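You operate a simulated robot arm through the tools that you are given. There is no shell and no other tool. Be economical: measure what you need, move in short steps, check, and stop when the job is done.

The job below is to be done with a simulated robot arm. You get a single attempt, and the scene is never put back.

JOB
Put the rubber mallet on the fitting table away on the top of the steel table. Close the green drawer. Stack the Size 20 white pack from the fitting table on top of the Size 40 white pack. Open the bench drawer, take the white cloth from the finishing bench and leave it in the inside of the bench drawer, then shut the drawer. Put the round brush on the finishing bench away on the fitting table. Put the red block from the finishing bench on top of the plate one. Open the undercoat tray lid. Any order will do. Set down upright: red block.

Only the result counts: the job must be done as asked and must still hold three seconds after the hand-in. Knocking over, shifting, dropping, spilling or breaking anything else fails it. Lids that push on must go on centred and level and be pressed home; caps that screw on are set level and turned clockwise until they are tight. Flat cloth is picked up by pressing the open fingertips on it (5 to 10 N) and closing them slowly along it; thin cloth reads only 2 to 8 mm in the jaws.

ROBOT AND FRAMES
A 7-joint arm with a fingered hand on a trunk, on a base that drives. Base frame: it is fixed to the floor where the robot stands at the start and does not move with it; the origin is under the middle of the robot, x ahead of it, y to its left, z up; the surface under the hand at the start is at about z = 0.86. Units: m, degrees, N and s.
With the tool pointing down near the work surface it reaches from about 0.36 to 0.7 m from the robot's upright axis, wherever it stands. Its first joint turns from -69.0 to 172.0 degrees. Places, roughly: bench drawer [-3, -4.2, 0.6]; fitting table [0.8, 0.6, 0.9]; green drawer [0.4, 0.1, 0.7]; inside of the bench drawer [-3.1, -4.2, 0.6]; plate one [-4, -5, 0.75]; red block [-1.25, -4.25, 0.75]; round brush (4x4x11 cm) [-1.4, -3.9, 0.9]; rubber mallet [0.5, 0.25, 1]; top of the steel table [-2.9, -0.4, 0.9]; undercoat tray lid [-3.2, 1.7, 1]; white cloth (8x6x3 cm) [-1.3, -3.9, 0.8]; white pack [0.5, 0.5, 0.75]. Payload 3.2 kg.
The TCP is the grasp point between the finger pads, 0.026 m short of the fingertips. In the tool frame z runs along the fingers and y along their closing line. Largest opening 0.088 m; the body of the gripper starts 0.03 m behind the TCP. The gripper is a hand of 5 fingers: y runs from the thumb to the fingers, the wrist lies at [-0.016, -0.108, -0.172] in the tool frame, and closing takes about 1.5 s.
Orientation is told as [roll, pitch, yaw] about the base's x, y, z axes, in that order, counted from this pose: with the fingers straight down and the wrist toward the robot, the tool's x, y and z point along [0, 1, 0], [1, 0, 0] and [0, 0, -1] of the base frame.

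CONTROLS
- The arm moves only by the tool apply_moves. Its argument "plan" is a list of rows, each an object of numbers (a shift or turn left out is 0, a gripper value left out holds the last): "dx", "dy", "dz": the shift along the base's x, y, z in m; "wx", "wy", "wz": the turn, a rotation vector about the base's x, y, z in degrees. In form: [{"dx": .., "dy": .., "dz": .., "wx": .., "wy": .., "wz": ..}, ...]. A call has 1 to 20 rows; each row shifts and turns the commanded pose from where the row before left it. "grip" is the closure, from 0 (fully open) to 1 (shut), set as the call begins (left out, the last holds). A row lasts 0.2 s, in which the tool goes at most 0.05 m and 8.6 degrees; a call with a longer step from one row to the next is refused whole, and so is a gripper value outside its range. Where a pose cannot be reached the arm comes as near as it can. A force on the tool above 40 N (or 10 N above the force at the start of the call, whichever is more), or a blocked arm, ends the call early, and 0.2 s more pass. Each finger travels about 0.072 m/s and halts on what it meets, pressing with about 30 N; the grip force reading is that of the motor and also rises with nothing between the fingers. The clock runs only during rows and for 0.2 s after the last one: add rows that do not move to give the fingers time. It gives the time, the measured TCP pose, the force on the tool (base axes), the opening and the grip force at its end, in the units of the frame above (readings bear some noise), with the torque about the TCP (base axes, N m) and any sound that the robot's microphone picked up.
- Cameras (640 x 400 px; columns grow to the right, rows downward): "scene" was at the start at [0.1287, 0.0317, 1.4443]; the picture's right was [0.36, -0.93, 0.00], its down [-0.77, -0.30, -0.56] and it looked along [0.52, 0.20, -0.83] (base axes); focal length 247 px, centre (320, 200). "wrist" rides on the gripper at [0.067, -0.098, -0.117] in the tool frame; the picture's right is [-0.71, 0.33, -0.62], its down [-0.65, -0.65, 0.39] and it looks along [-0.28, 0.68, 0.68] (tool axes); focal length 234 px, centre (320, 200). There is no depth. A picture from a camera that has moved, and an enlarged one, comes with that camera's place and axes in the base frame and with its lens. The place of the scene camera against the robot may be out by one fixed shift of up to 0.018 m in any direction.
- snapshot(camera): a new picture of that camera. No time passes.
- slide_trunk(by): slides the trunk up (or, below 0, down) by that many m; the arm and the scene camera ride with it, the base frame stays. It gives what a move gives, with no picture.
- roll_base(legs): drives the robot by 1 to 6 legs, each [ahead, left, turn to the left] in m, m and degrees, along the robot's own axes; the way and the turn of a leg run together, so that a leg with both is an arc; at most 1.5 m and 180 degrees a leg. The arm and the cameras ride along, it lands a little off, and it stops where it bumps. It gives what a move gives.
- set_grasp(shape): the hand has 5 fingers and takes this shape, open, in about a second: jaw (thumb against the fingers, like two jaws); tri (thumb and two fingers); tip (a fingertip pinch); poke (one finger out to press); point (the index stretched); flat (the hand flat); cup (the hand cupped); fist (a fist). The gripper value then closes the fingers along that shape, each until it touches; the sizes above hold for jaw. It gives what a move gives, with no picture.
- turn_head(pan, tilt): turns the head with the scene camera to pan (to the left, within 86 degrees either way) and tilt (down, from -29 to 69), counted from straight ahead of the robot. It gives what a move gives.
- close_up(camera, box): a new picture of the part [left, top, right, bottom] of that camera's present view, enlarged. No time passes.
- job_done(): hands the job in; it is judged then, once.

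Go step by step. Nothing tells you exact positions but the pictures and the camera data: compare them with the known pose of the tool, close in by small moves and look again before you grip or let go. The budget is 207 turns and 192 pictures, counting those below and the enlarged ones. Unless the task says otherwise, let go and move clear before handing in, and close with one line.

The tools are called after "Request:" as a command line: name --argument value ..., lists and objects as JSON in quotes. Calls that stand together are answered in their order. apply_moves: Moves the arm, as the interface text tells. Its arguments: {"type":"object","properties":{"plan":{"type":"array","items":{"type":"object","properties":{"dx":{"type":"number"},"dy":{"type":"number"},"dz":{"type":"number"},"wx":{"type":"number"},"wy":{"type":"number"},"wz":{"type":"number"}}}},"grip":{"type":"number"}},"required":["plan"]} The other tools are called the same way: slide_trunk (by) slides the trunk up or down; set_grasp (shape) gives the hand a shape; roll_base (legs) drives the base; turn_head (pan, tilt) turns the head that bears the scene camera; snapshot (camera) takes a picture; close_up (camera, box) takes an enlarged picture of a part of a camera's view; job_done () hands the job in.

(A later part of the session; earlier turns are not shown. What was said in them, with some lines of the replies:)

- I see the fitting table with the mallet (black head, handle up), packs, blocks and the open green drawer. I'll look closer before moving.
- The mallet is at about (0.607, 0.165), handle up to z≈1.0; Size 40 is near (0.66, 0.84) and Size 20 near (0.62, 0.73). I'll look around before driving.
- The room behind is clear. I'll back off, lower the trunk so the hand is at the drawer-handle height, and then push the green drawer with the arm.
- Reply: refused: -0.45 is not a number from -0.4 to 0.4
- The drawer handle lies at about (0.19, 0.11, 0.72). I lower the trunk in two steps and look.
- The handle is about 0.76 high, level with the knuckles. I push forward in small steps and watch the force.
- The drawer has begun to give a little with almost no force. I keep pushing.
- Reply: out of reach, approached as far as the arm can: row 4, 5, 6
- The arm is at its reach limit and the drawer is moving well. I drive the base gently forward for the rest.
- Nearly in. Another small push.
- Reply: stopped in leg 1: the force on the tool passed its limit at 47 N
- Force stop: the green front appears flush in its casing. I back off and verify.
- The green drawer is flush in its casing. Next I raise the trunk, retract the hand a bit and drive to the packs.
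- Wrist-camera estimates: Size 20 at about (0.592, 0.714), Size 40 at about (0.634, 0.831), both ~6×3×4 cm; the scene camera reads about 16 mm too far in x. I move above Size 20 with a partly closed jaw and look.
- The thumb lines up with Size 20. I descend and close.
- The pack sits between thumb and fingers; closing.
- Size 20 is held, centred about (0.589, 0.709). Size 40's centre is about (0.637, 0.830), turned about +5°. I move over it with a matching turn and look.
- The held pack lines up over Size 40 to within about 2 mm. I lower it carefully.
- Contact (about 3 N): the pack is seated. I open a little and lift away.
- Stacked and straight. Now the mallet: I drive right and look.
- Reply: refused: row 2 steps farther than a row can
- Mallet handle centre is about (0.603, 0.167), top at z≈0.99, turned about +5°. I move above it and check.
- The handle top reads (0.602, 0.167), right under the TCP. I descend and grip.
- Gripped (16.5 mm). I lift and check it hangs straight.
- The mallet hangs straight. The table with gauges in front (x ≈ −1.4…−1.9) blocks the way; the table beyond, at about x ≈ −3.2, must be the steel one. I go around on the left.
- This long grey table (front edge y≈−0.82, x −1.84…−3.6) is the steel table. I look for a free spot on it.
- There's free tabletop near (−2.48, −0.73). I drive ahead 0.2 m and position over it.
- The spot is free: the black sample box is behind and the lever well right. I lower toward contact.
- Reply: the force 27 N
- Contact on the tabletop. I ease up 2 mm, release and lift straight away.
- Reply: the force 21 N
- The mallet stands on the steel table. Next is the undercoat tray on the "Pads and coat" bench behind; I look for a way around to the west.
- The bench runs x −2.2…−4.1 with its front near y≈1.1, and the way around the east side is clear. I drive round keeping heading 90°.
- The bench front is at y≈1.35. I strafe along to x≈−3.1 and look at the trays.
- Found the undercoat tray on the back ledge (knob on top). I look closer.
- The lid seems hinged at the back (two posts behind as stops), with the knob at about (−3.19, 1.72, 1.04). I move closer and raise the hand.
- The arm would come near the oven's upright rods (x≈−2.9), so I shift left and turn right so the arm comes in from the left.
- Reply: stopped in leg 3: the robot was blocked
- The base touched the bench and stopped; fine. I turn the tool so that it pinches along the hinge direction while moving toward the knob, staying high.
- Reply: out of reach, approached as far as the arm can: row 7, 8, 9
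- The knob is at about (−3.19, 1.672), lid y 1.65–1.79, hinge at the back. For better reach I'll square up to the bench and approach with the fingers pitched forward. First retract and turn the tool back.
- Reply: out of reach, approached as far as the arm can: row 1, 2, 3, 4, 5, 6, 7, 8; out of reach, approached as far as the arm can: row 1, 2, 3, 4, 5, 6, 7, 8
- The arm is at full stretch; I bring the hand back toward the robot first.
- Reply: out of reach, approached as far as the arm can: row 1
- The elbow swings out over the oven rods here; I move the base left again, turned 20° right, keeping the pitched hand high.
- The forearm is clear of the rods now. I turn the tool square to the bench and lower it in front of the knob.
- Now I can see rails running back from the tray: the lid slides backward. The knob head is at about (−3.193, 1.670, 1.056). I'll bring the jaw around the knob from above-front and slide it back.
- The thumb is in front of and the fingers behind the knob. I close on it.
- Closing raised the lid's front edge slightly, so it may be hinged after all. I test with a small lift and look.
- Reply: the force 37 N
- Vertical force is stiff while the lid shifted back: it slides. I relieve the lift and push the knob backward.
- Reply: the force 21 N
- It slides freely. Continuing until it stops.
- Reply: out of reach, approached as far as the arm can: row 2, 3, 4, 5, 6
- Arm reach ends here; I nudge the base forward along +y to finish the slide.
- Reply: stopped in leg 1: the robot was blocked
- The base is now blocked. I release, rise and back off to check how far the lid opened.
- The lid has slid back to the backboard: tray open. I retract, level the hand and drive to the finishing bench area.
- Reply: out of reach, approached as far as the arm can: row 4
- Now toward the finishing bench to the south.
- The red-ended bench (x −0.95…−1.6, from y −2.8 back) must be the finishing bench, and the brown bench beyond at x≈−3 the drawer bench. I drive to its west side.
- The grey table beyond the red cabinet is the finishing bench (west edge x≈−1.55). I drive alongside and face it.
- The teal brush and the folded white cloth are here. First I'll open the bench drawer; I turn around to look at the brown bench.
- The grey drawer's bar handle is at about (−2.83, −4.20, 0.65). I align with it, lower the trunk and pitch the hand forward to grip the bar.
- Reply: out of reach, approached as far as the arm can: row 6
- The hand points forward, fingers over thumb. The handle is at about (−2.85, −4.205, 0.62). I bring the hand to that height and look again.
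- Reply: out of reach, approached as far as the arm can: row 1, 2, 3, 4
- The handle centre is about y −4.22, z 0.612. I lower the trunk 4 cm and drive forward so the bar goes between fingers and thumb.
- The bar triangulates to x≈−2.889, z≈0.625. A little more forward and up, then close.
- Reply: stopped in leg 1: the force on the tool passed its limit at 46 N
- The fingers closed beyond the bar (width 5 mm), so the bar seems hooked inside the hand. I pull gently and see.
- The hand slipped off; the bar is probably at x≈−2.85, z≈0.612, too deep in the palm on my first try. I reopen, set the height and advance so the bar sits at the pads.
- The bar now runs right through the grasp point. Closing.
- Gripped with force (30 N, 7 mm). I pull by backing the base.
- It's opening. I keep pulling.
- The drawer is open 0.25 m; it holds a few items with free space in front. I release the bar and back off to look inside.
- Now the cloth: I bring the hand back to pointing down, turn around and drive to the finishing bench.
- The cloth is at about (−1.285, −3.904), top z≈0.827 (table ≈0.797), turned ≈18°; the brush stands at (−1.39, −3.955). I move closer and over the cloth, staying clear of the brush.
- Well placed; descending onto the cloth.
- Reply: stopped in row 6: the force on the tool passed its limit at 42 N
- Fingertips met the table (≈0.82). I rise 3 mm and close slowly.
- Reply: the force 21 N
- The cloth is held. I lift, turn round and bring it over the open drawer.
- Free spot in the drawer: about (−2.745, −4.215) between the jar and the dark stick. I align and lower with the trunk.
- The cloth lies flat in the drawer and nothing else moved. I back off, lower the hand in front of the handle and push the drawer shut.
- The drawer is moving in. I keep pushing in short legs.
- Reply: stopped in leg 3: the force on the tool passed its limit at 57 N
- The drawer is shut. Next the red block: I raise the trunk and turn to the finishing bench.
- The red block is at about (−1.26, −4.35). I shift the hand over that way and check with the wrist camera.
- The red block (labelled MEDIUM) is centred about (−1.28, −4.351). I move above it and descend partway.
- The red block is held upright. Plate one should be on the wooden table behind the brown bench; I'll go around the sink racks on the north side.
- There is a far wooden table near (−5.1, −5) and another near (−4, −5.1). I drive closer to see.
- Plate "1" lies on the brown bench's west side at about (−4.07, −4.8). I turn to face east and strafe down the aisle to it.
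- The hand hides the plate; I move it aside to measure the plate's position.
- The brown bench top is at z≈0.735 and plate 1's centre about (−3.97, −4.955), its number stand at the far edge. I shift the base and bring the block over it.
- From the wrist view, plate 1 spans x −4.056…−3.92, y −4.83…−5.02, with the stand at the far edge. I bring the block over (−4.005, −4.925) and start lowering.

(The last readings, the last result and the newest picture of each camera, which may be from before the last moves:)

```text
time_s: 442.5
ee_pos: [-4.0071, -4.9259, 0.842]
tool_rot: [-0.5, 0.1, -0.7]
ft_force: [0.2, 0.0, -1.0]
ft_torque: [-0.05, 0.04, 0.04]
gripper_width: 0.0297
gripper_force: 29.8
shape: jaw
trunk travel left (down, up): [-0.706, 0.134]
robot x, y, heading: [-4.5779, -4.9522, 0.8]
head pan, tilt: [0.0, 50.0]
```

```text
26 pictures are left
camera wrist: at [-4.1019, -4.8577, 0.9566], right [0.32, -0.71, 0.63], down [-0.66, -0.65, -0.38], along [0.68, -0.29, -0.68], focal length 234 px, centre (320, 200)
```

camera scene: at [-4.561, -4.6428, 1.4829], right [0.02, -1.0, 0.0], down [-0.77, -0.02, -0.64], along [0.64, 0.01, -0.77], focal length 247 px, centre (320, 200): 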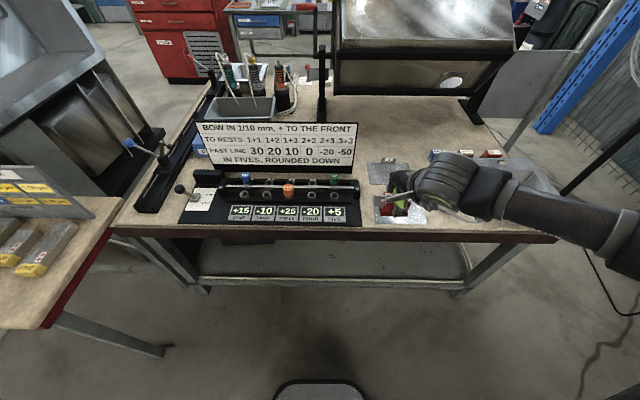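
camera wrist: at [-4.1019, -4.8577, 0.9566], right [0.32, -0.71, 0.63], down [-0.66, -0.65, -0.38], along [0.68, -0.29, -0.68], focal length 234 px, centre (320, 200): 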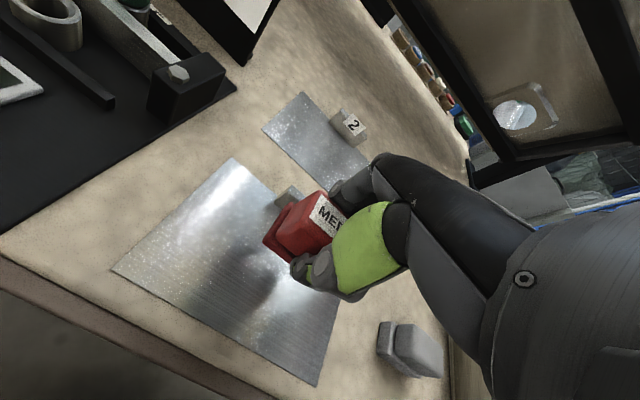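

Centred over the plate. Lowering slowly to contact.

Request:
apply_moves --plan '[{"dz": -0.012}, {"dz": -0.012}, {"dz": -0.006}, {"dz": -0.003}, {}]'

Request:
apply_moves --plan '[{"dz": -0.003}, {"dz": -0.003}, {"dz": -0.003}, {}]'

Request:
close_up --camera "wrist" --box '[180, 140, 420, 320]'

```text
time_s: 443.7
ee_pos: [-4.0063, -4.9251, 0.8095]
tool_rot: [-0.5, -0.1, -0.7]
ft_force: [1.4, 0.8, 6.3]
ft_torque: [-0.07, 0.04, 0.01]
gripper_width: 0.0297
gripper_force: 30.0
shape: jaw
trunk travel left (down, up): [-0.706, 0.134]
robot x, y, heading: [-4.5762, -4.9488, 0.8]
head pan, tilt: [0.0, 50.0]
```

```text
time_s: 444.6
ee_pos: [-4.002, -4.9245, 0.8073]
tool_rot: [-0.2, -1.1, -0.7]
ft_force: [-3.8, -0.1, 18.5]
ft_torque: [-0.1, 0.27, -0.02]
gripper_width: 0.0313
gripper_force: 30.1
shape: jaw
trunk travel left (down, up): [-0.706, 0.134]
robot x, y, heading: [-4.5755, -4.951, 0.7]
head pan, tilt: [0.0, 50.0]
stopped in row 4: the force on the tool passed its limit at 40 N (the readings are from after the stop); the commanded pose is now the measured one
```

```text
2.22 times, centred on (300, 230) of wrist
camera zoom: at [-4.0994, -4.8559, 0.9221], right [0.31, -0.71, 0.63], down [-0.65, -0.64, -0.4], along [0.69, -0.29, -0.66], focal length 520 px, centre (364, 133)
```

zoom: 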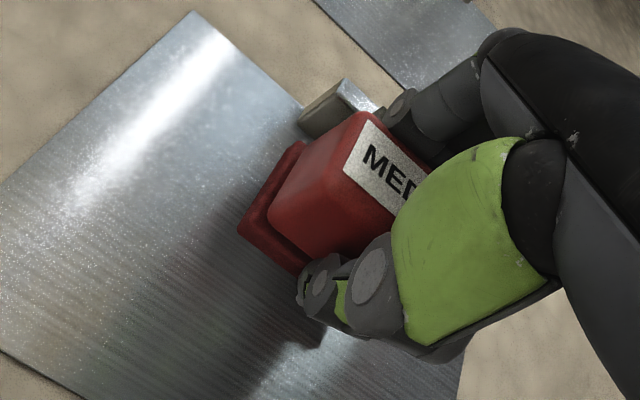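

Contact came earlier than expected, so I check whether it's the plate or the number stand.

Request:
apply_moves --plan '[{"dz": 0.004, "wy": 1}, {}]'

Request:
close_up --camera "scene" --box '[250, 130, 390, 230]'

Request:
close_up --camera "wrist" --box '[260, 150, 360, 260]'

```text
time_s: 445.2
ee_pos: [-4.0014, -4.9238, 0.8096]
tool_rot: [-0.3, 0.3, -0.7]
ft_force: [1.7, 1.3, 8.9]
ft_torque: [-0.09, -0.22, 0.05]
gripper_width: 0.0312
gripper_force: 29.9
shape: jaw
trunk travel left (down, up): [-0.706, 0.134]
robot x, y, heading: [-4.5759, -4.9509, 0.9]
head pan, tilt: [0.0, 50.0]
```

```text
4.00 times, centred on (320, 180) of scene
camera zoom: at [-4.4392, -4.9428, 1.3829], right [0.01, -1.0, 0.0], down [-0.77, -0.01, -0.64], along [0.64, 0.01, -0.77], focal length 988 px, centre (320, 280)
```

zoom: 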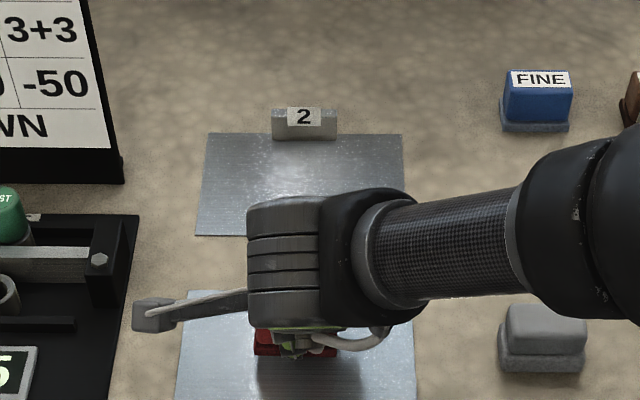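

```text
3.64 times, centred on (310, 205) of wrist
camera zoom: at [-4.0969, -4.8559, 0.925], right [0.33, -0.71, 0.63], down [-0.66, -0.64, -0.38], along [0.67, -0.29, -0.68], focal length 852 px, centre (356, 182)
```

zoom: 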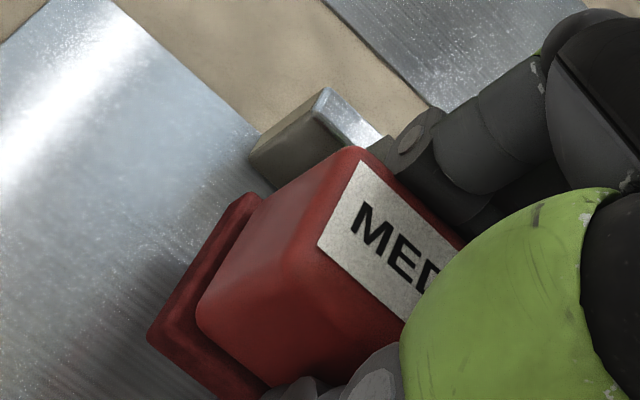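

Ambiguous; I test by lifting 1 cm, moving 1.5 cm away from the stand and lowering again.

Request:
apply_moves --plan '[{"dz": 0.012}, {"dx": -0.016}, {}]'

Request:
apply_moves --plan '[{"dz": -0.005}, {"dz": -0.004}, {"dz": -0.002}, {}]'

Request:
apply_moves --plan '[{"dz": -0.002}, {"dz": -0.002}, {}]'

```text
time_s: 446.1
ee_pos: [-4.0171, -4.9253, 0.8178]
tool_rot: [-0.5, 0.5, -0.7]
ft_force: [0.1, 0.2, -1.4]
ft_torque: [-0.01, 0.0, -0.02]
gripper_width: 0.0308
gripper_force: 30.7
shape: jaw
trunk travel left (down, up): [-0.706, 0.134]
robot x, y, heading: [-4.5785, -4.9519, 0.8]
head pan, tilt: [0.0, 50.0]
```

```text
time_s: 447.1
ee_pos: [-4.017, -4.9247, 0.8096]
tool_rot: [-0.3, 0.4, -0.7]
ft_force: [-0.1, 0.1, 1.2]
ft_torque: [-0.04, -0.02, 0.0]
gripper_width: 0.0309
gripper_force: 30.2
shape: jaw
trunk travel left (down, up): [-0.706, 0.134]
robot x, y, heading: [-4.5764, -4.9536, 0.6]
head pan, tilt: [0.0, 50.0]
```

```text
time_s: 447.9
ee_pos: [-4.0189, -4.9247, 0.8089]
tool_rot: [-0.3, -0.1, -0.8]
ft_force: [3.3, 0.8, 21.0]
ft_torque: [-0.1, -0.21, -0.01]
gripper_width: 0.0316
gripper_force: 29.5
shape: jaw
trunk travel left (down, up): [-0.706, 0.134]
robot x, y, heading: [-4.5765, -4.9522, 0.6]
head pan, tilt: [0.0, 50.0]
```

Same contact height away from the stand, so the block is on the plate. I ease the pressure, release and lift.

Request:
apply_moves --plan '[{"dz": 0.0025}, {}]'

Request:
apply_moves --plan '[{}, {}, {}, {}]' --grip 0.35

Request:
apply_moves --plan '[{"dz": 0.01}, {"dz": 0.02}, {"dz": 0.03}, {"dz": 0.04}, {"dx": -0.04, "dz": 0.02}, {"dx": -0.04}]'

Request:
snapshot --camera "wrist"

```text
time_s: 448.4
ee_pos: [-4.0183, -4.925, 0.8077]
tool_rot: [-0.4, 0.2, -0.7]
ft_force: [5.8, 1.3, 16.2]
ft_torque: [-0.11, -0.3, 0.06]
gripper_width: 0.0312
gripper_force: 30.1
shape: jaw
trunk travel left (down, up): [-0.706, 0.134]
robot x, y, heading: [-4.5753, -4.9455, 0.8]
head pan, tilt: [0.0, 50.0]
```

```text
time_s: 449.4
ee_pos: [-4.0183, -4.9253, 0.8059]
tool_rot: [-0.3, 0.6, -0.7]
ft_force: [-1.1, 0.0, -0.3]
ft_torque: [0.01, -0.01, 0.03]
gripper_width: 0.0569
gripper_force: 0.1
shape: jaw
trunk travel left (down, up): [-0.706, 0.134]
robot x, y, heading: [-4.579, -4.9502, 0.7]
head pan, tilt: [0.0, 50.0]
```

```text
time_s: 450.9
ee_pos: [-4.0988, -4.9249, 0.9276]
tool_rot: [-0.4, 0.3, -0.8]
ft_force: [-1.2, -0.8, -0.9]
ft_torque: [-0.01, -0.04, -0.02]
gripper_width: 0.0568
gripper_force: 0.1
shape: jaw
trunk travel left (down, up): [-0.706, 0.134]
robot x, y, heading: [-4.5763, -4.9517, 0.8]
head pan, tilt: [0.0, 50.0]
```

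```text
22 pictures are left
camera wrist: at [-4.193, -4.8569, 1.0444], right [0.33, -0.71, 0.63], down [-0.67, -0.64, -0.38], along [0.67, -0.29, -0.68], focal length 234 px, centre (320, 200)
```

wrist: 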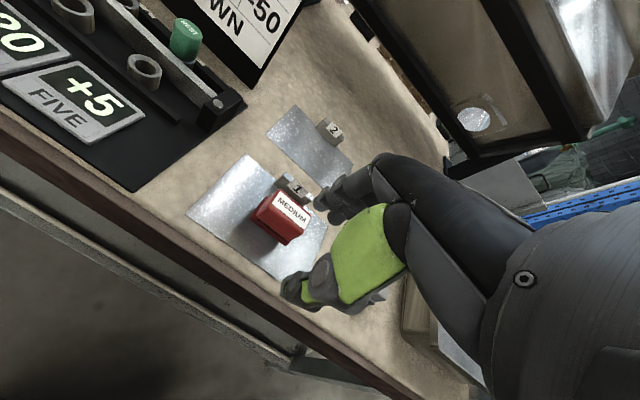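

The red block stands upright on plate 1. Now back for the round brush by the same route.

Request:
slide_trunk --by 0.12

Request:
roll_base --legs '[[-0.12, 0, 0], [0, 1.5, 0], [-0.25, 0, 0], [0, 0, 89], [1.3, 0, 0], [0.7, 0, 0]]'

Request:
roll_base --legs '[[0, 0, -90], [1.5, 0, 0], [1.4, 0, 0], [0, 0, -90], [1.3, 0, 0], [1.2, 0, 0]]'

```text
time_s: 452.4
ee_pos: [-4.0973, -4.9251, 1.0475]
tool_rot: [-0.4, 0.3, -0.8]
ft_force: [-0.3, 0.2, 0.2]
ft_torque: [0.02, -0.03, 0.01]
gripper_width: 0.0568
gripper_force: 0.0
shape: jaw
trunk travel left (down, up): [-0.826, 0.014]
robot x, y, heading: [-4.5762, -4.9501, 0.6]
head pan, tilt: [0.0, 50.0]
```

```text
time_s: 475.1
ee_pos: [-4.9335, -1.0253, 1.047]
tool_rot: [-0.5, 0.4, 87.4]
ft_force: [-0.3, 0.5, -0.8]
ft_torque: [0.03, -0.01, -0.02]
gripper_width: 0.0567
gripper_force: 0.0
shape: jaw
trunk travel left (down, up): [-0.826, 0.014]
robot x, y, heading: [-4.9263, -1.5073, 88.7]
head pan, tilt: [0.0, 50.0]
```

```text
time_s: 508.6
ee_pos: [-2.0269, -4.6716, 1.0476]
tool_rot: [-0.4, 0.4, -91.7]
ft_force: [-0.1, 0.3, 0.2]
ft_torque: [0.0, -0.04, -0.01]
gripper_width: 0.0568
gripper_force: 0.0
shape: jaw
trunk travel left (down, up): [-0.826, 0.014]
robot x, y, heading: [-2.0467, -4.1939, -89.9]
head pan, tilt: [0.0, 50.0]
```

Request:
roll_base --legs '[[0, 0, 90], [0, 0.22, 0]]'

Request:
snapshot --camera "wrist"

Request:
close_up --camera "scene" --box '[220, 130, 420, 270]'

```text
time_s: 514.1
ee_pos: [-1.5656, -3.9521, 1.0474]
tool_rot: [-0.4, 0.5, -1.4]
ft_force: [-0.2, 0.1, -0.7]
ft_torque: [-0.01, -0.01, -0.02]
gripper_width: 0.0568
gripper_force: 0.0
shape: jaw
trunk travel left (down, up): [-0.826, 0.014]
robot x, y, heading: [-2.0478, -3.9744, 0.6]
head pan, tilt: [0.0, 50.0]
```

```text
21 pictures are left
camera wrist: at [-1.6601, -3.883, 1.1638], right [0.32, -0.71, 0.63], down [-0.67, -0.64, -0.38], along [0.67, -0.3, -0.68], focal length 234 px, centre (320, 200)
```

wrist: 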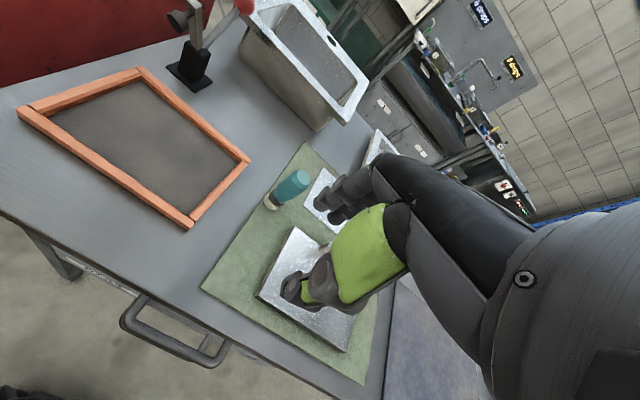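

```text
2.86 times, centred on (320, 200) of scene
camera zoom: at [-1.9071, -3.9665, 1.5028], right [0.0, -1.0, 0.0], down [-0.77, 0.0, -0.64], along [0.64, 0.0, -0.77], focal length 706 px, centre (320, 200)
```

zoom: 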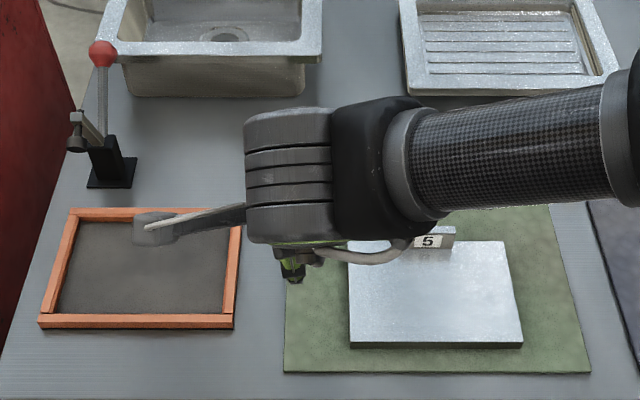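

The brush is at about (−1.40, −3.95), top z≈0.90. I move over it.

Request:
roll_base --legs '[[0.1, 0, 0]]'

Request:
apply_moves --plan '[{"dx": 0.033, "dy": 0.001}, {"dx": 0.032, "dy": 0.001}, {"dz": -0.03}, {"dz": -0.03}, {}]' --grip 0.0

Request:
close_up --camera "wrist" --box '[160, 160, 420, 380]'

```text
time_s: 515.3
ee_pos: [-1.4662, -3.9523, 1.048]
tool_rot: [-0.4, 0.4, -1.5]
ft_force: [1.2, 0.1, 0.3]
ft_torque: [0.0, 0.05, 0.0]
gripper_width: 0.0568
gripper_force: 0.1
shape: jaw
trunk travel left (down, up): [-0.826, 0.014]
robot x, y, heading: [-1.9457, -3.9732, 0.1]
head pan, tilt: [0.0, 50.0]
```

```text
time_s: 516.5
ee_pos: [-1.3996, -3.9497, 0.9862]
tool_rot: [-0.4, 0.4, -1.5]
ft_force: [0.0, 1.4, 0.2]
ft_torque: [0.0, 0.03, -0.02]
gripper_width: 0.0879
gripper_force: 0.0
shape: jaw
trunk travel left (down, up): [-0.826, 0.014]
robot x, y, heading: [-1.9491, -3.9736, 0.3]
head pan, tilt: [0.0, 50.0]
```

```text
1.82 times, centred on (290, 270) of wrist
camera zoom: at [-1.4938, -3.8804, 1.1022], right [0.32, -0.71, 0.63], down [-0.67, -0.63, -0.38], along [0.67, -0.3, -0.68], focal length 426 px, centre (374, 73)
```

zoom: 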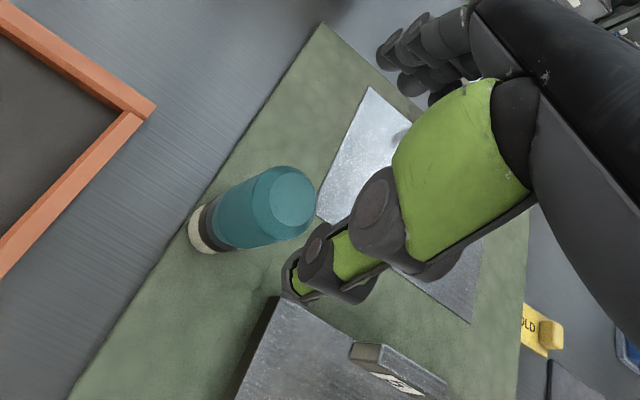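

The brush is at (−1.413, −3.949), z 0.81–0.92. I correct and descend, then grip the handle.

Request:
apply_moves --plan '[{"dx": -0.0134}, {"dz": -0.03}, {"dz": -0.03}, {"dz": -0.02}, {"dz": -0.01}, {}]'

Request:
apply_moves --plan '[{}, {}, {}, {}, {}, {}]' --grip 0.8

Request:
apply_moves --plan '[{"dz": 0.02}, {"dz": 0.03}, {"dz": 0.04}, {}]'

Request:
close_up --camera "wrist" --box '[160, 160, 420, 380]'

```text
time_s: 517.9
ee_pos: [-1.4139, -3.9516, 0.8959]
tool_rot: [-0.4, 0.4, -1.5]
ft_force: [-0.1, 0.0, 0.5]
ft_torque: [0.02, -0.03, 0.04]
gripper_width: 0.0879
gripper_force: 0.0
shape: jaw
trunk travel left (down, up): [-0.826, 0.014]
robot x, y, heading: [-1.9441, -3.9689, -0.1]
head pan, tilt: [0.0, 50.0]
```

```text
time_s: 519.3
ee_pos: [-1.4134, -3.9516, 0.8954]
tool_rot: [-0.4, 0.5, -1.5]
ft_force: [0.0, 0.0, -0.6]
ft_torque: [0.0, 0.03, 0.01]
gripper_width: 0.0245
gripper_force: 30.0
shape: jaw
trunk travel left (down, up): [-0.826, 0.014]
robot x, y, heading: [-1.9455, -3.9757, 0.1]
head pan, tilt: [0.0, 50.0]
```

```text
time_s: 520.3
ee_pos: [-1.415, -3.9494, 0.9885]
tool_rot: [-0.4, 0.6, -1.6]
ft_force: [-0.3, 0.8, -1.2]
ft_torque: [0.0, 0.03, -0.01]
gripper_width: 0.0241
gripper_force: 29.6
shape: jaw
trunk travel left (down, up): [-0.826, 0.014]
robot x, y, heading: [-1.9478, -3.9726, -0.1]
head pan, tilt: [0.0, 50.0]
```

```text
1.82 times, centred on (290, 270) of wrist
camera zoom: at [-1.5086, -3.8801, 1.1041], right [0.32, -0.71, 0.63], down [-0.67, -0.64, -0.38], along [0.67, -0.3, -0.68], focal length 426 px, centre (374, 73)
```

zoom: 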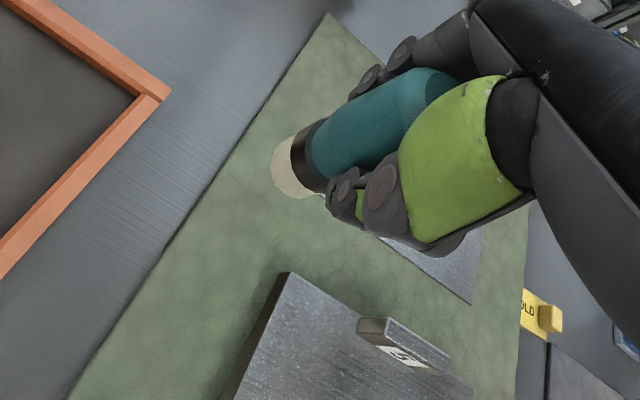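

The brush is held straight. I lift it, retract and drive back to the fitting table.

Request:
apply_moves --plan '[{"dz": 0.045}, {"dz": 0.045}, {"dz": 0.03}, {"dx": -0.04}, {"dx": -0.04}]'

Request:
roll_base --legs '[[-0.12, 0, 0], [0, 0, 90], [1.3, 0, 0], [1.22, 0, 0], [0, 0, -90], [1.4, 0, 0]]'

Request:
roll_base --legs '[[0, 1.5, 0], [0.5, 0, 0]]'

Request:
snapshot --camera "scene"

```text
time_s: 521.5
ee_pos: [-1.4952, -3.9531, 1.1091]
tool_rot: [-0.3, 0.3, -1.5]
ft_force: [-0.9, 0.0, 0.1]
ft_torque: [0.0, 0.0, 0.0]
gripper_width: 0.0247
gripper_force: 29.5
shape: jaw
trunk travel left (down, up): [-0.826, 0.014]
robot x, y, heading: [-1.9482, -3.971, 0.2]
head pan, tilt: [0.0, 50.0]
```

```text
time_s: 548.7
ee_pos: [-0.1632, -1.4527, 1.1089]
tool_rot: [-0.4, 0.4, -1.1]
ft_force: [0.2, -0.2, -0.2]
ft_torque: [0.04, 0.01, 0.03]
gripper_width: 0.0241
gripper_force: 29.6
shape: jaw
trunk travel left (down, up): [-0.826, 0.014]
robot x, y, heading: [-0.6168, -1.4691, 0.6]
head pan, tilt: [0.0, 50.0]
```

```text
time_s: 558.7
ee_pos: [0.3309, 0.0461, 1.1085]
tool_rot: [-0.4, 0.4, -1.5]
ft_force: [0.6, -0.2, -1.9]
ft_torque: [-0.01, 0.01, 0.02]
gripper_width: 0.0243
gripper_force: 29.9
shape: jaw
trunk travel left (down, up): [-0.826, 0.014]
robot x, y, heading: [-0.1216, 0.026, 0.2]
head pan, tilt: [0.0, 50.0]
```

```text
17 pictures are left
camera scene: at [0.0182, 0.0314, 1.5029], right [0.0, -1.0, 0.0], down [-0.77, 0.0, -0.64], along [0.64, 0.0, -0.77], focal length 247 px, centre (320, 200)
```

scene: 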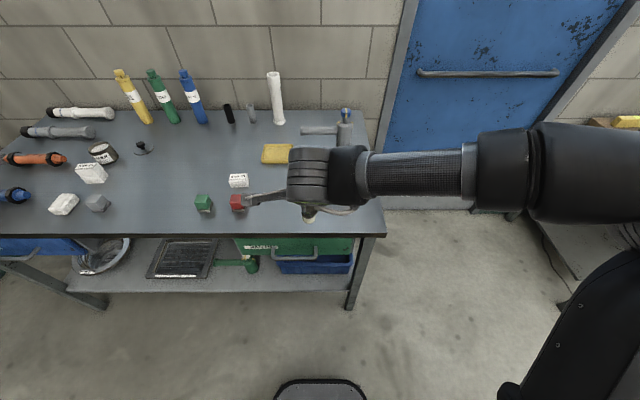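

The stack still stands well. The free table area near (0.60, 0.58) suits the brush; I drive there.

Request:
roll_base --legs '[[0, 0.535, 0], [0.15, 0, 0]]'

Request:
apply_moves --plan '[{"dx": 0.04}, {"dx": 0.04}, {"dx": 0.035}, {"dz": -0.04}, {"dz": -0.03}, {}]'

Request:
snapshot --camera "scene"

Request:
snapshot --camera "wrist"

```text
time_s: 562.7
ee_pos: [0.4803, 0.5737, 1.1088]
tool_rot: [-0.4, 0.3, -1.7]
ft_force: [-0.8, 0.6, -0.4]
ft_torque: [-0.03, -0.01, 0.01]
gripper_width: 0.0243
gripper_force: 29.6
shape: jaw
trunk travel left (down, up): [-0.826, 0.014]
robot x, y, heading: [0.0347, 0.5558, 0.1]
head pan, tilt: [0.0, 50.0]
```

```text
time_s: 564.1
ee_pos: [0.596, 0.5736, 1.0386]
tool_rot: [-0.4, 0.3, -1.5]
ft_force: [-0.5, -0.4, -1.3]
ft_torque: [-0.01, 0.0, 0.01]
gripper_width: 0.0244
gripper_force: 30.0
shape: jaw
trunk travel left (down, up): [-0.826, 0.014]
robot x, y, heading: [0.0315, 0.5566, -0.0]
head pan, tilt: [0.0, 50.0]
```

```text
16 pictures are left
camera scene: at [0.168, 0.5607, 1.5029], right [0.0, -1.0, 0.0], down [-0.77, 0.0, -0.64], along [0.64, 0.0, -0.77], focal length 247 px, centre (320, 200)
```

scene: 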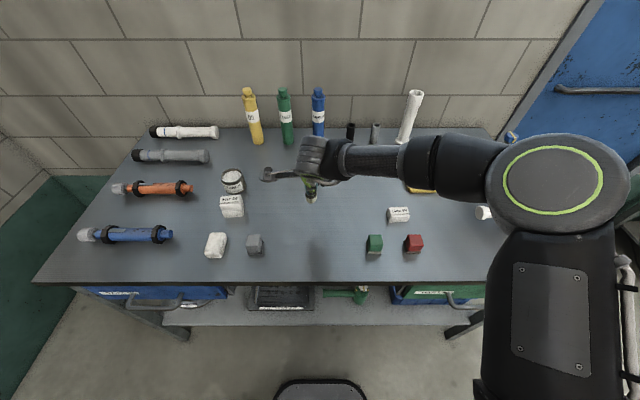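

```text
15 pictures are left
camera wrist: at [0.5027, 0.643, 1.1547], right [0.32, -0.71, 0.63], down [-0.67, -0.63, -0.38], along [0.67, -0.3, -0.68], focal length 234 px, centre (320, 200)
```

wrist: 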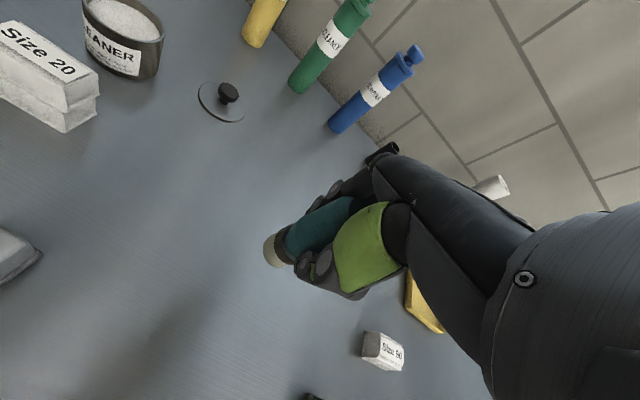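

Clear all round. I lower the brush to the tabletop.

Request:
apply_moves --plan '[{"dz": -0.03}, {"dz": -0.025}, {"dz": -0.012}, {}]'

Request:
apply_moves --plan '[{"dz": -0.003}, {"dz": -0.003}, {"dz": -0.003}, {}]'

Request:
apply_moves --plan '[{"dz": -0.003}, {"dz": -0.003}, {}]'

```text
time_s: 565.1
ee_pos: [0.5964, 0.575, 0.9713]
tool_rot: [-0.4, 0.5, -1.6]
ft_force: [0.7, -0.9, -0.3]
ft_torque: [0.0, -0.01, -0.01]
gripper_width: 0.0241
gripper_force: 30.3
shape: jaw
trunk travel left (down, up): [-0.826, 0.014]
robot x, y, heading: [0.029, 0.5536, -0.5]
head pan, tilt: [0.0, 50.0]
```

```text
time_s: 566.1
ee_pos: [0.5955, 0.5727, 0.9632]
tool_rot: [-0.4, 0.4, -1.5]
ft_force: [0.5, -0.8, -0.1]
ft_torque: [-0.01, -0.01, 0.02]
gripper_width: 0.0242
gripper_force: 29.9
shape: jaw
trunk travel left (down, up): [-0.826, 0.014]
robot x, y, heading: [0.0255, 0.5545, -0.1]
head pan, tilt: [0.0, 50.0]
```

```text
time_s: 566.9
ee_pos: [0.5953, 0.5751, 0.9568]
tool_rot: [-0.3, 0.5, -1.7]
ft_force: [0.3, -0.6, -2.2]
ft_torque: [-0.02, -0.02, -0.01]
gripper_width: 0.0242
gripper_force: 30.1
shape: jaw
trunk travel left (down, up): [-0.826, 0.014]
robot x, y, heading: [0.0307, 0.554, -0.1]
head pan, tilt: [0.0, 50.0]
```

Request:
apply_moves --plan '[{"dz": -0.0025}, {"dz": -0.0025}, {}]'

Request:
apply_moves --plan '[{"dz": -0.0025}, {"dz": -0.0025}, {}]'

Request:
apply_moves --plan '[{"dz": -0.002}, {"dz": -0.002}, {}]'

Request:
close_up --camera "wrist" --box '[200, 160, 420, 320]'

```text
time_s: 567.7
ee_pos: [0.5962, 0.5751, 0.9515]
tool_rot: [-0.5, 0.5, -1.5]
ft_force: [0.0, -0.4, -0.7]
ft_torque: [-0.01, 0.0, 0.03]
gripper_width: 0.024
gripper_force: 30.1
shape: jaw
trunk travel left (down, up): [-0.826, 0.014]
robot x, y, heading: [0.0287, 0.5541, 0.1]
head pan, tilt: [0.0, 50.0]
```

```text
time_s: 568.5
ee_pos: [0.5954, 0.5742, 0.9462]
tool_rot: [-0.4, 0.4, -1.6]
ft_force: [-0.1, 0.1, -0.7]
ft_torque: [-0.01, -0.03, -0.02]
gripper_width: 0.0244
gripper_force: 29.3
shape: jaw
trunk travel left (down, up): [-0.826, 0.014]
robot x, y, heading: [0.0286, 0.5538, -0.2]
head pan, tilt: [0.0, 50.0]
```

```text
time_s: 569.3
ee_pos: [0.5967, 0.5745, 0.9431]
tool_rot: [-0.4, 0.4, -1.7]
ft_force: [-0.4, 0.2, -0.3]
ft_torque: [0.01, 0.0, 0.03]
gripper_width: 0.0242
gripper_force: 30.4
shape: jaw
trunk travel left (down, up): [-0.826, 0.014]
robot x, y, heading: [0.03, 0.5529, 0.2]
head pan, tilt: [0.0, 50.0]
```

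```text
2.50 times, centred on (310, 240) of wrist
camera zoom: at [0.5025, 0.6445, 1.0582], right [0.32, -0.71, 0.63], down [-0.67, -0.63, -0.38], along [0.67, -0.3, -0.68], focal length 585 px, centre (345, 100)
```

zoom: 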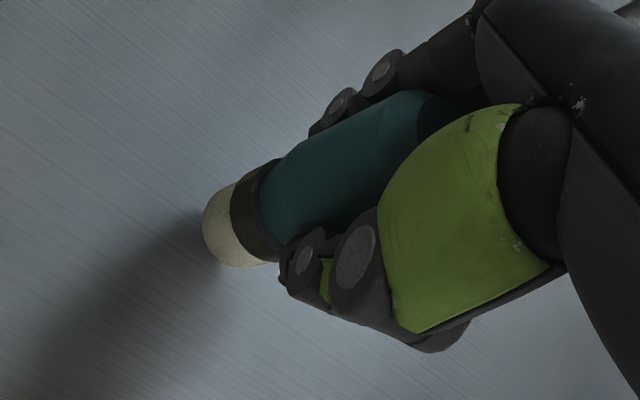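

The shadow meets the base: nearly down.

Request:
apply_moves --plan '[{"dz": -0.0015}, {"dz": -0.0015}, {}]'

Request:
apply_moves --plan '[{"dz": -0.0015}, {"dz": -0.0015}, {}]'

Request:
apply_moves --plan '[{"dz": -0.0015}, {"dz": -0.0015}, {}]'

```text
time_s: 570.1
ee_pos: [0.5961, 0.574, 0.9395]
tool_rot: [-0.4, 0.4, -1.6]
ft_force: [0.2, -1.1, -0.8]
ft_torque: [-0.02, -0.03, 0.02]
gripper_width: 0.0242
gripper_force: 29.9
shape: jaw
trunk travel left (down, up): [-0.826, 0.014]
robot x, y, heading: [0.0319, 0.5522, -0.3]
head pan, tilt: [0.0, 50.0]
```

```text
time_s: 570.9
ee_pos: [0.5955, 0.5728, 0.9362]
tool_rot: [-0.3, 0.3, -1.5]
ft_force: [-0.1, 0.2, -0.9]
ft_torque: [0.0, -0.01, 0.03]
gripper_width: 0.0243
gripper_force: 29.6
shape: jaw
trunk travel left (down, up): [-0.826, 0.014]
robot x, y, heading: [0.0297, 0.5552, 0.1]
head pan, tilt: [0.0, 50.0]
```

```text
time_s: 571.7
ee_pos: [0.596, 0.5745, 0.9336]
tool_rot: [-0.4, 0.4, -1.6]
ft_force: [0.5, 0.3, 0.0]
ft_torque: [-0.01, -0.01, 0.01]
gripper_width: 0.0243
gripper_force: 29.8
shape: jaw
trunk travel left (down, up): [-0.826, 0.014]
robot x, y, heading: [0.03, 0.5518, -0.1]
head pan, tilt: [0.0, 50.0]
```

Request:
apply_moves --plan '[{"dz": -0.0015}, {"dz": -0.0015}, {}]'

Request:
apply_moves --plan '[{"dz": -0.0015}, {"dz": -0.0015}, {}]'

Request:
close_up --camera "wrist" --box '[240, 180, 340, 280]'

```text
time_s: 572.5
ee_pos: [0.595, 0.574, 0.9302]
tool_rot: [-0.5, 0.4, -1.5]
ft_force: [0.9, -0.8, -1.5]
ft_torque: [-0.02, -0.01, 0.0]
gripper_width: 0.0244
gripper_force: 30.0
shape: jaw
trunk travel left (down, up): [-0.826, 0.014]
robot x, y, heading: [0.0262, 0.5546, -0.2]
head pan, tilt: [0.0, 50.0]
```

```text
time_s: 573.3
ee_pos: [0.5962, 0.5734, 0.9286]
tool_rot: [-0.3, 0.3, -1.5]
ft_force: [0.4, -0.4, 5.3]
ft_torque: [0.04, 0.0, 0.0]
gripper_width: 0.0244
gripper_force: 30.4
shape: jaw
trunk travel left (down, up): [-0.826, 0.014]
robot x, y, heading: [0.0306, 0.5565, -0.1]
head pan, tilt: [0.0, 50.0]
```

```text
4.00 times, centred on (290, 230) of wrist
camera zoom: at [0.502, 0.6437, 1.0447], right [0.31, -0.71, 0.63], down [-0.67, -0.63, -0.38], along [0.67, -0.3, -0.68], focal length 937 px, centre (440, 80)
```

zoom: 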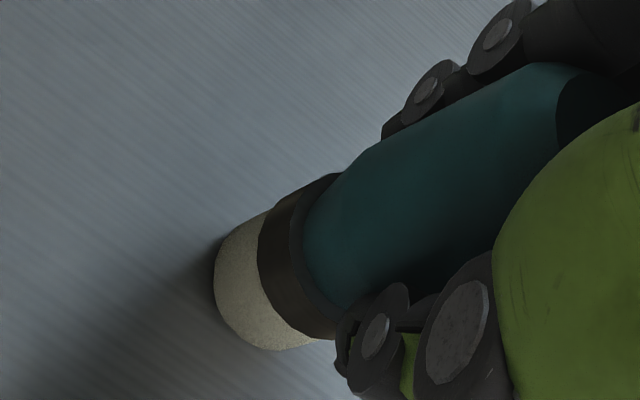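

Contact (≈6 N). I release, lift straight and check.

Request:
apply_moves --plan '[{}, {}, {}, {}, {}]' --grip 0.3

Request:
apply_moves --plan '[{"dz": 0.015}, {"dz": 0.025}, {"dz": 0.04}, {"dz": 0.045}, {"dx": -0.04}, {"dx": -0.04}]' --grip 0.0

Request:
roll_base --legs '[[-0.35, 0, 0]]'

Request:
snapshot --camera "scene"

```text
time_s: 574.5
ee_pos: [0.5951, 0.5739, 0.9266]
tool_rot: [-0.4, 0.4, -1.6]
ft_force: [-0.4, 0.3, -0.5]
ft_torque: [0.0, 0.0, 0.0]
gripper_width: 0.0614
gripper_force: 0.0
shape: jaw
trunk travel left (down, up): [-0.826, 0.014]
robot x, y, heading: [0.0292, 0.5548, -0.1]
head pan, tilt: [0.0, 50.0]
```

```text
time_s: 575.9
ee_pos: [0.5141, 0.5745, 1.0526]
tool_rot: [-0.4, 0.2, -1.7]
ft_force: [-0.4, 0.1, 0.0]
ft_torque: [0.0, -0.06, -0.02]
gripper_width: 0.0879
gripper_force: 0.2
shape: jaw
trunk travel left (down, up): [-0.826, 0.014]
robot x, y, heading: [0.0253, 0.5581, -0.2]
head pan, tilt: [0.0, 50.0]
```

```text
time_s: 578.2
ee_pos: [0.1711, 0.5747, 1.0516]
tool_rot: [-0.5, 0.5, -1.9]
ft_force: [-0.1, 0.3, 0.1]
ft_torque: [0.0, -0.03, -0.02]
gripper_width: 0.0882
gripper_force: 0.1
shape: jaw
trunk travel left (down, up): [-0.826, 0.014]
robot x, y, heading: [-0.3172, 0.556, -0.5]
head pan, tilt: [0.0, 50.0]
```

```text
12 pictures are left
camera scene: at [-0.1772, 0.5613, 1.5028], right [-0.01, -1.0, 0.0], down [-0.77, 0.0, -0.64], along [0.64, 0.0, -0.77], focal length 247 px, centre (320, 200)
```

scene: 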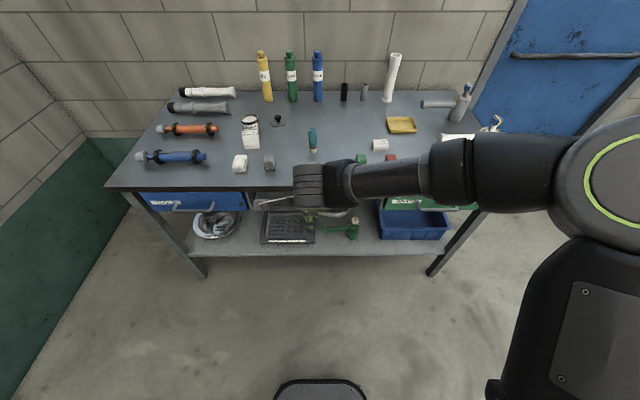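

The brush stands on the fitting table, the pack stack is intact and the green drawer is shut. All parts are done and the hand is clear, so I hand the job in.

Request:
job_done

```text
The job is handed in.
```

The job is handed in with all seven parts done. The one thing I couldn't confirm is that the undercoat tray lid reached the end of its travel: it is about 11 cm open, back against the backboard.
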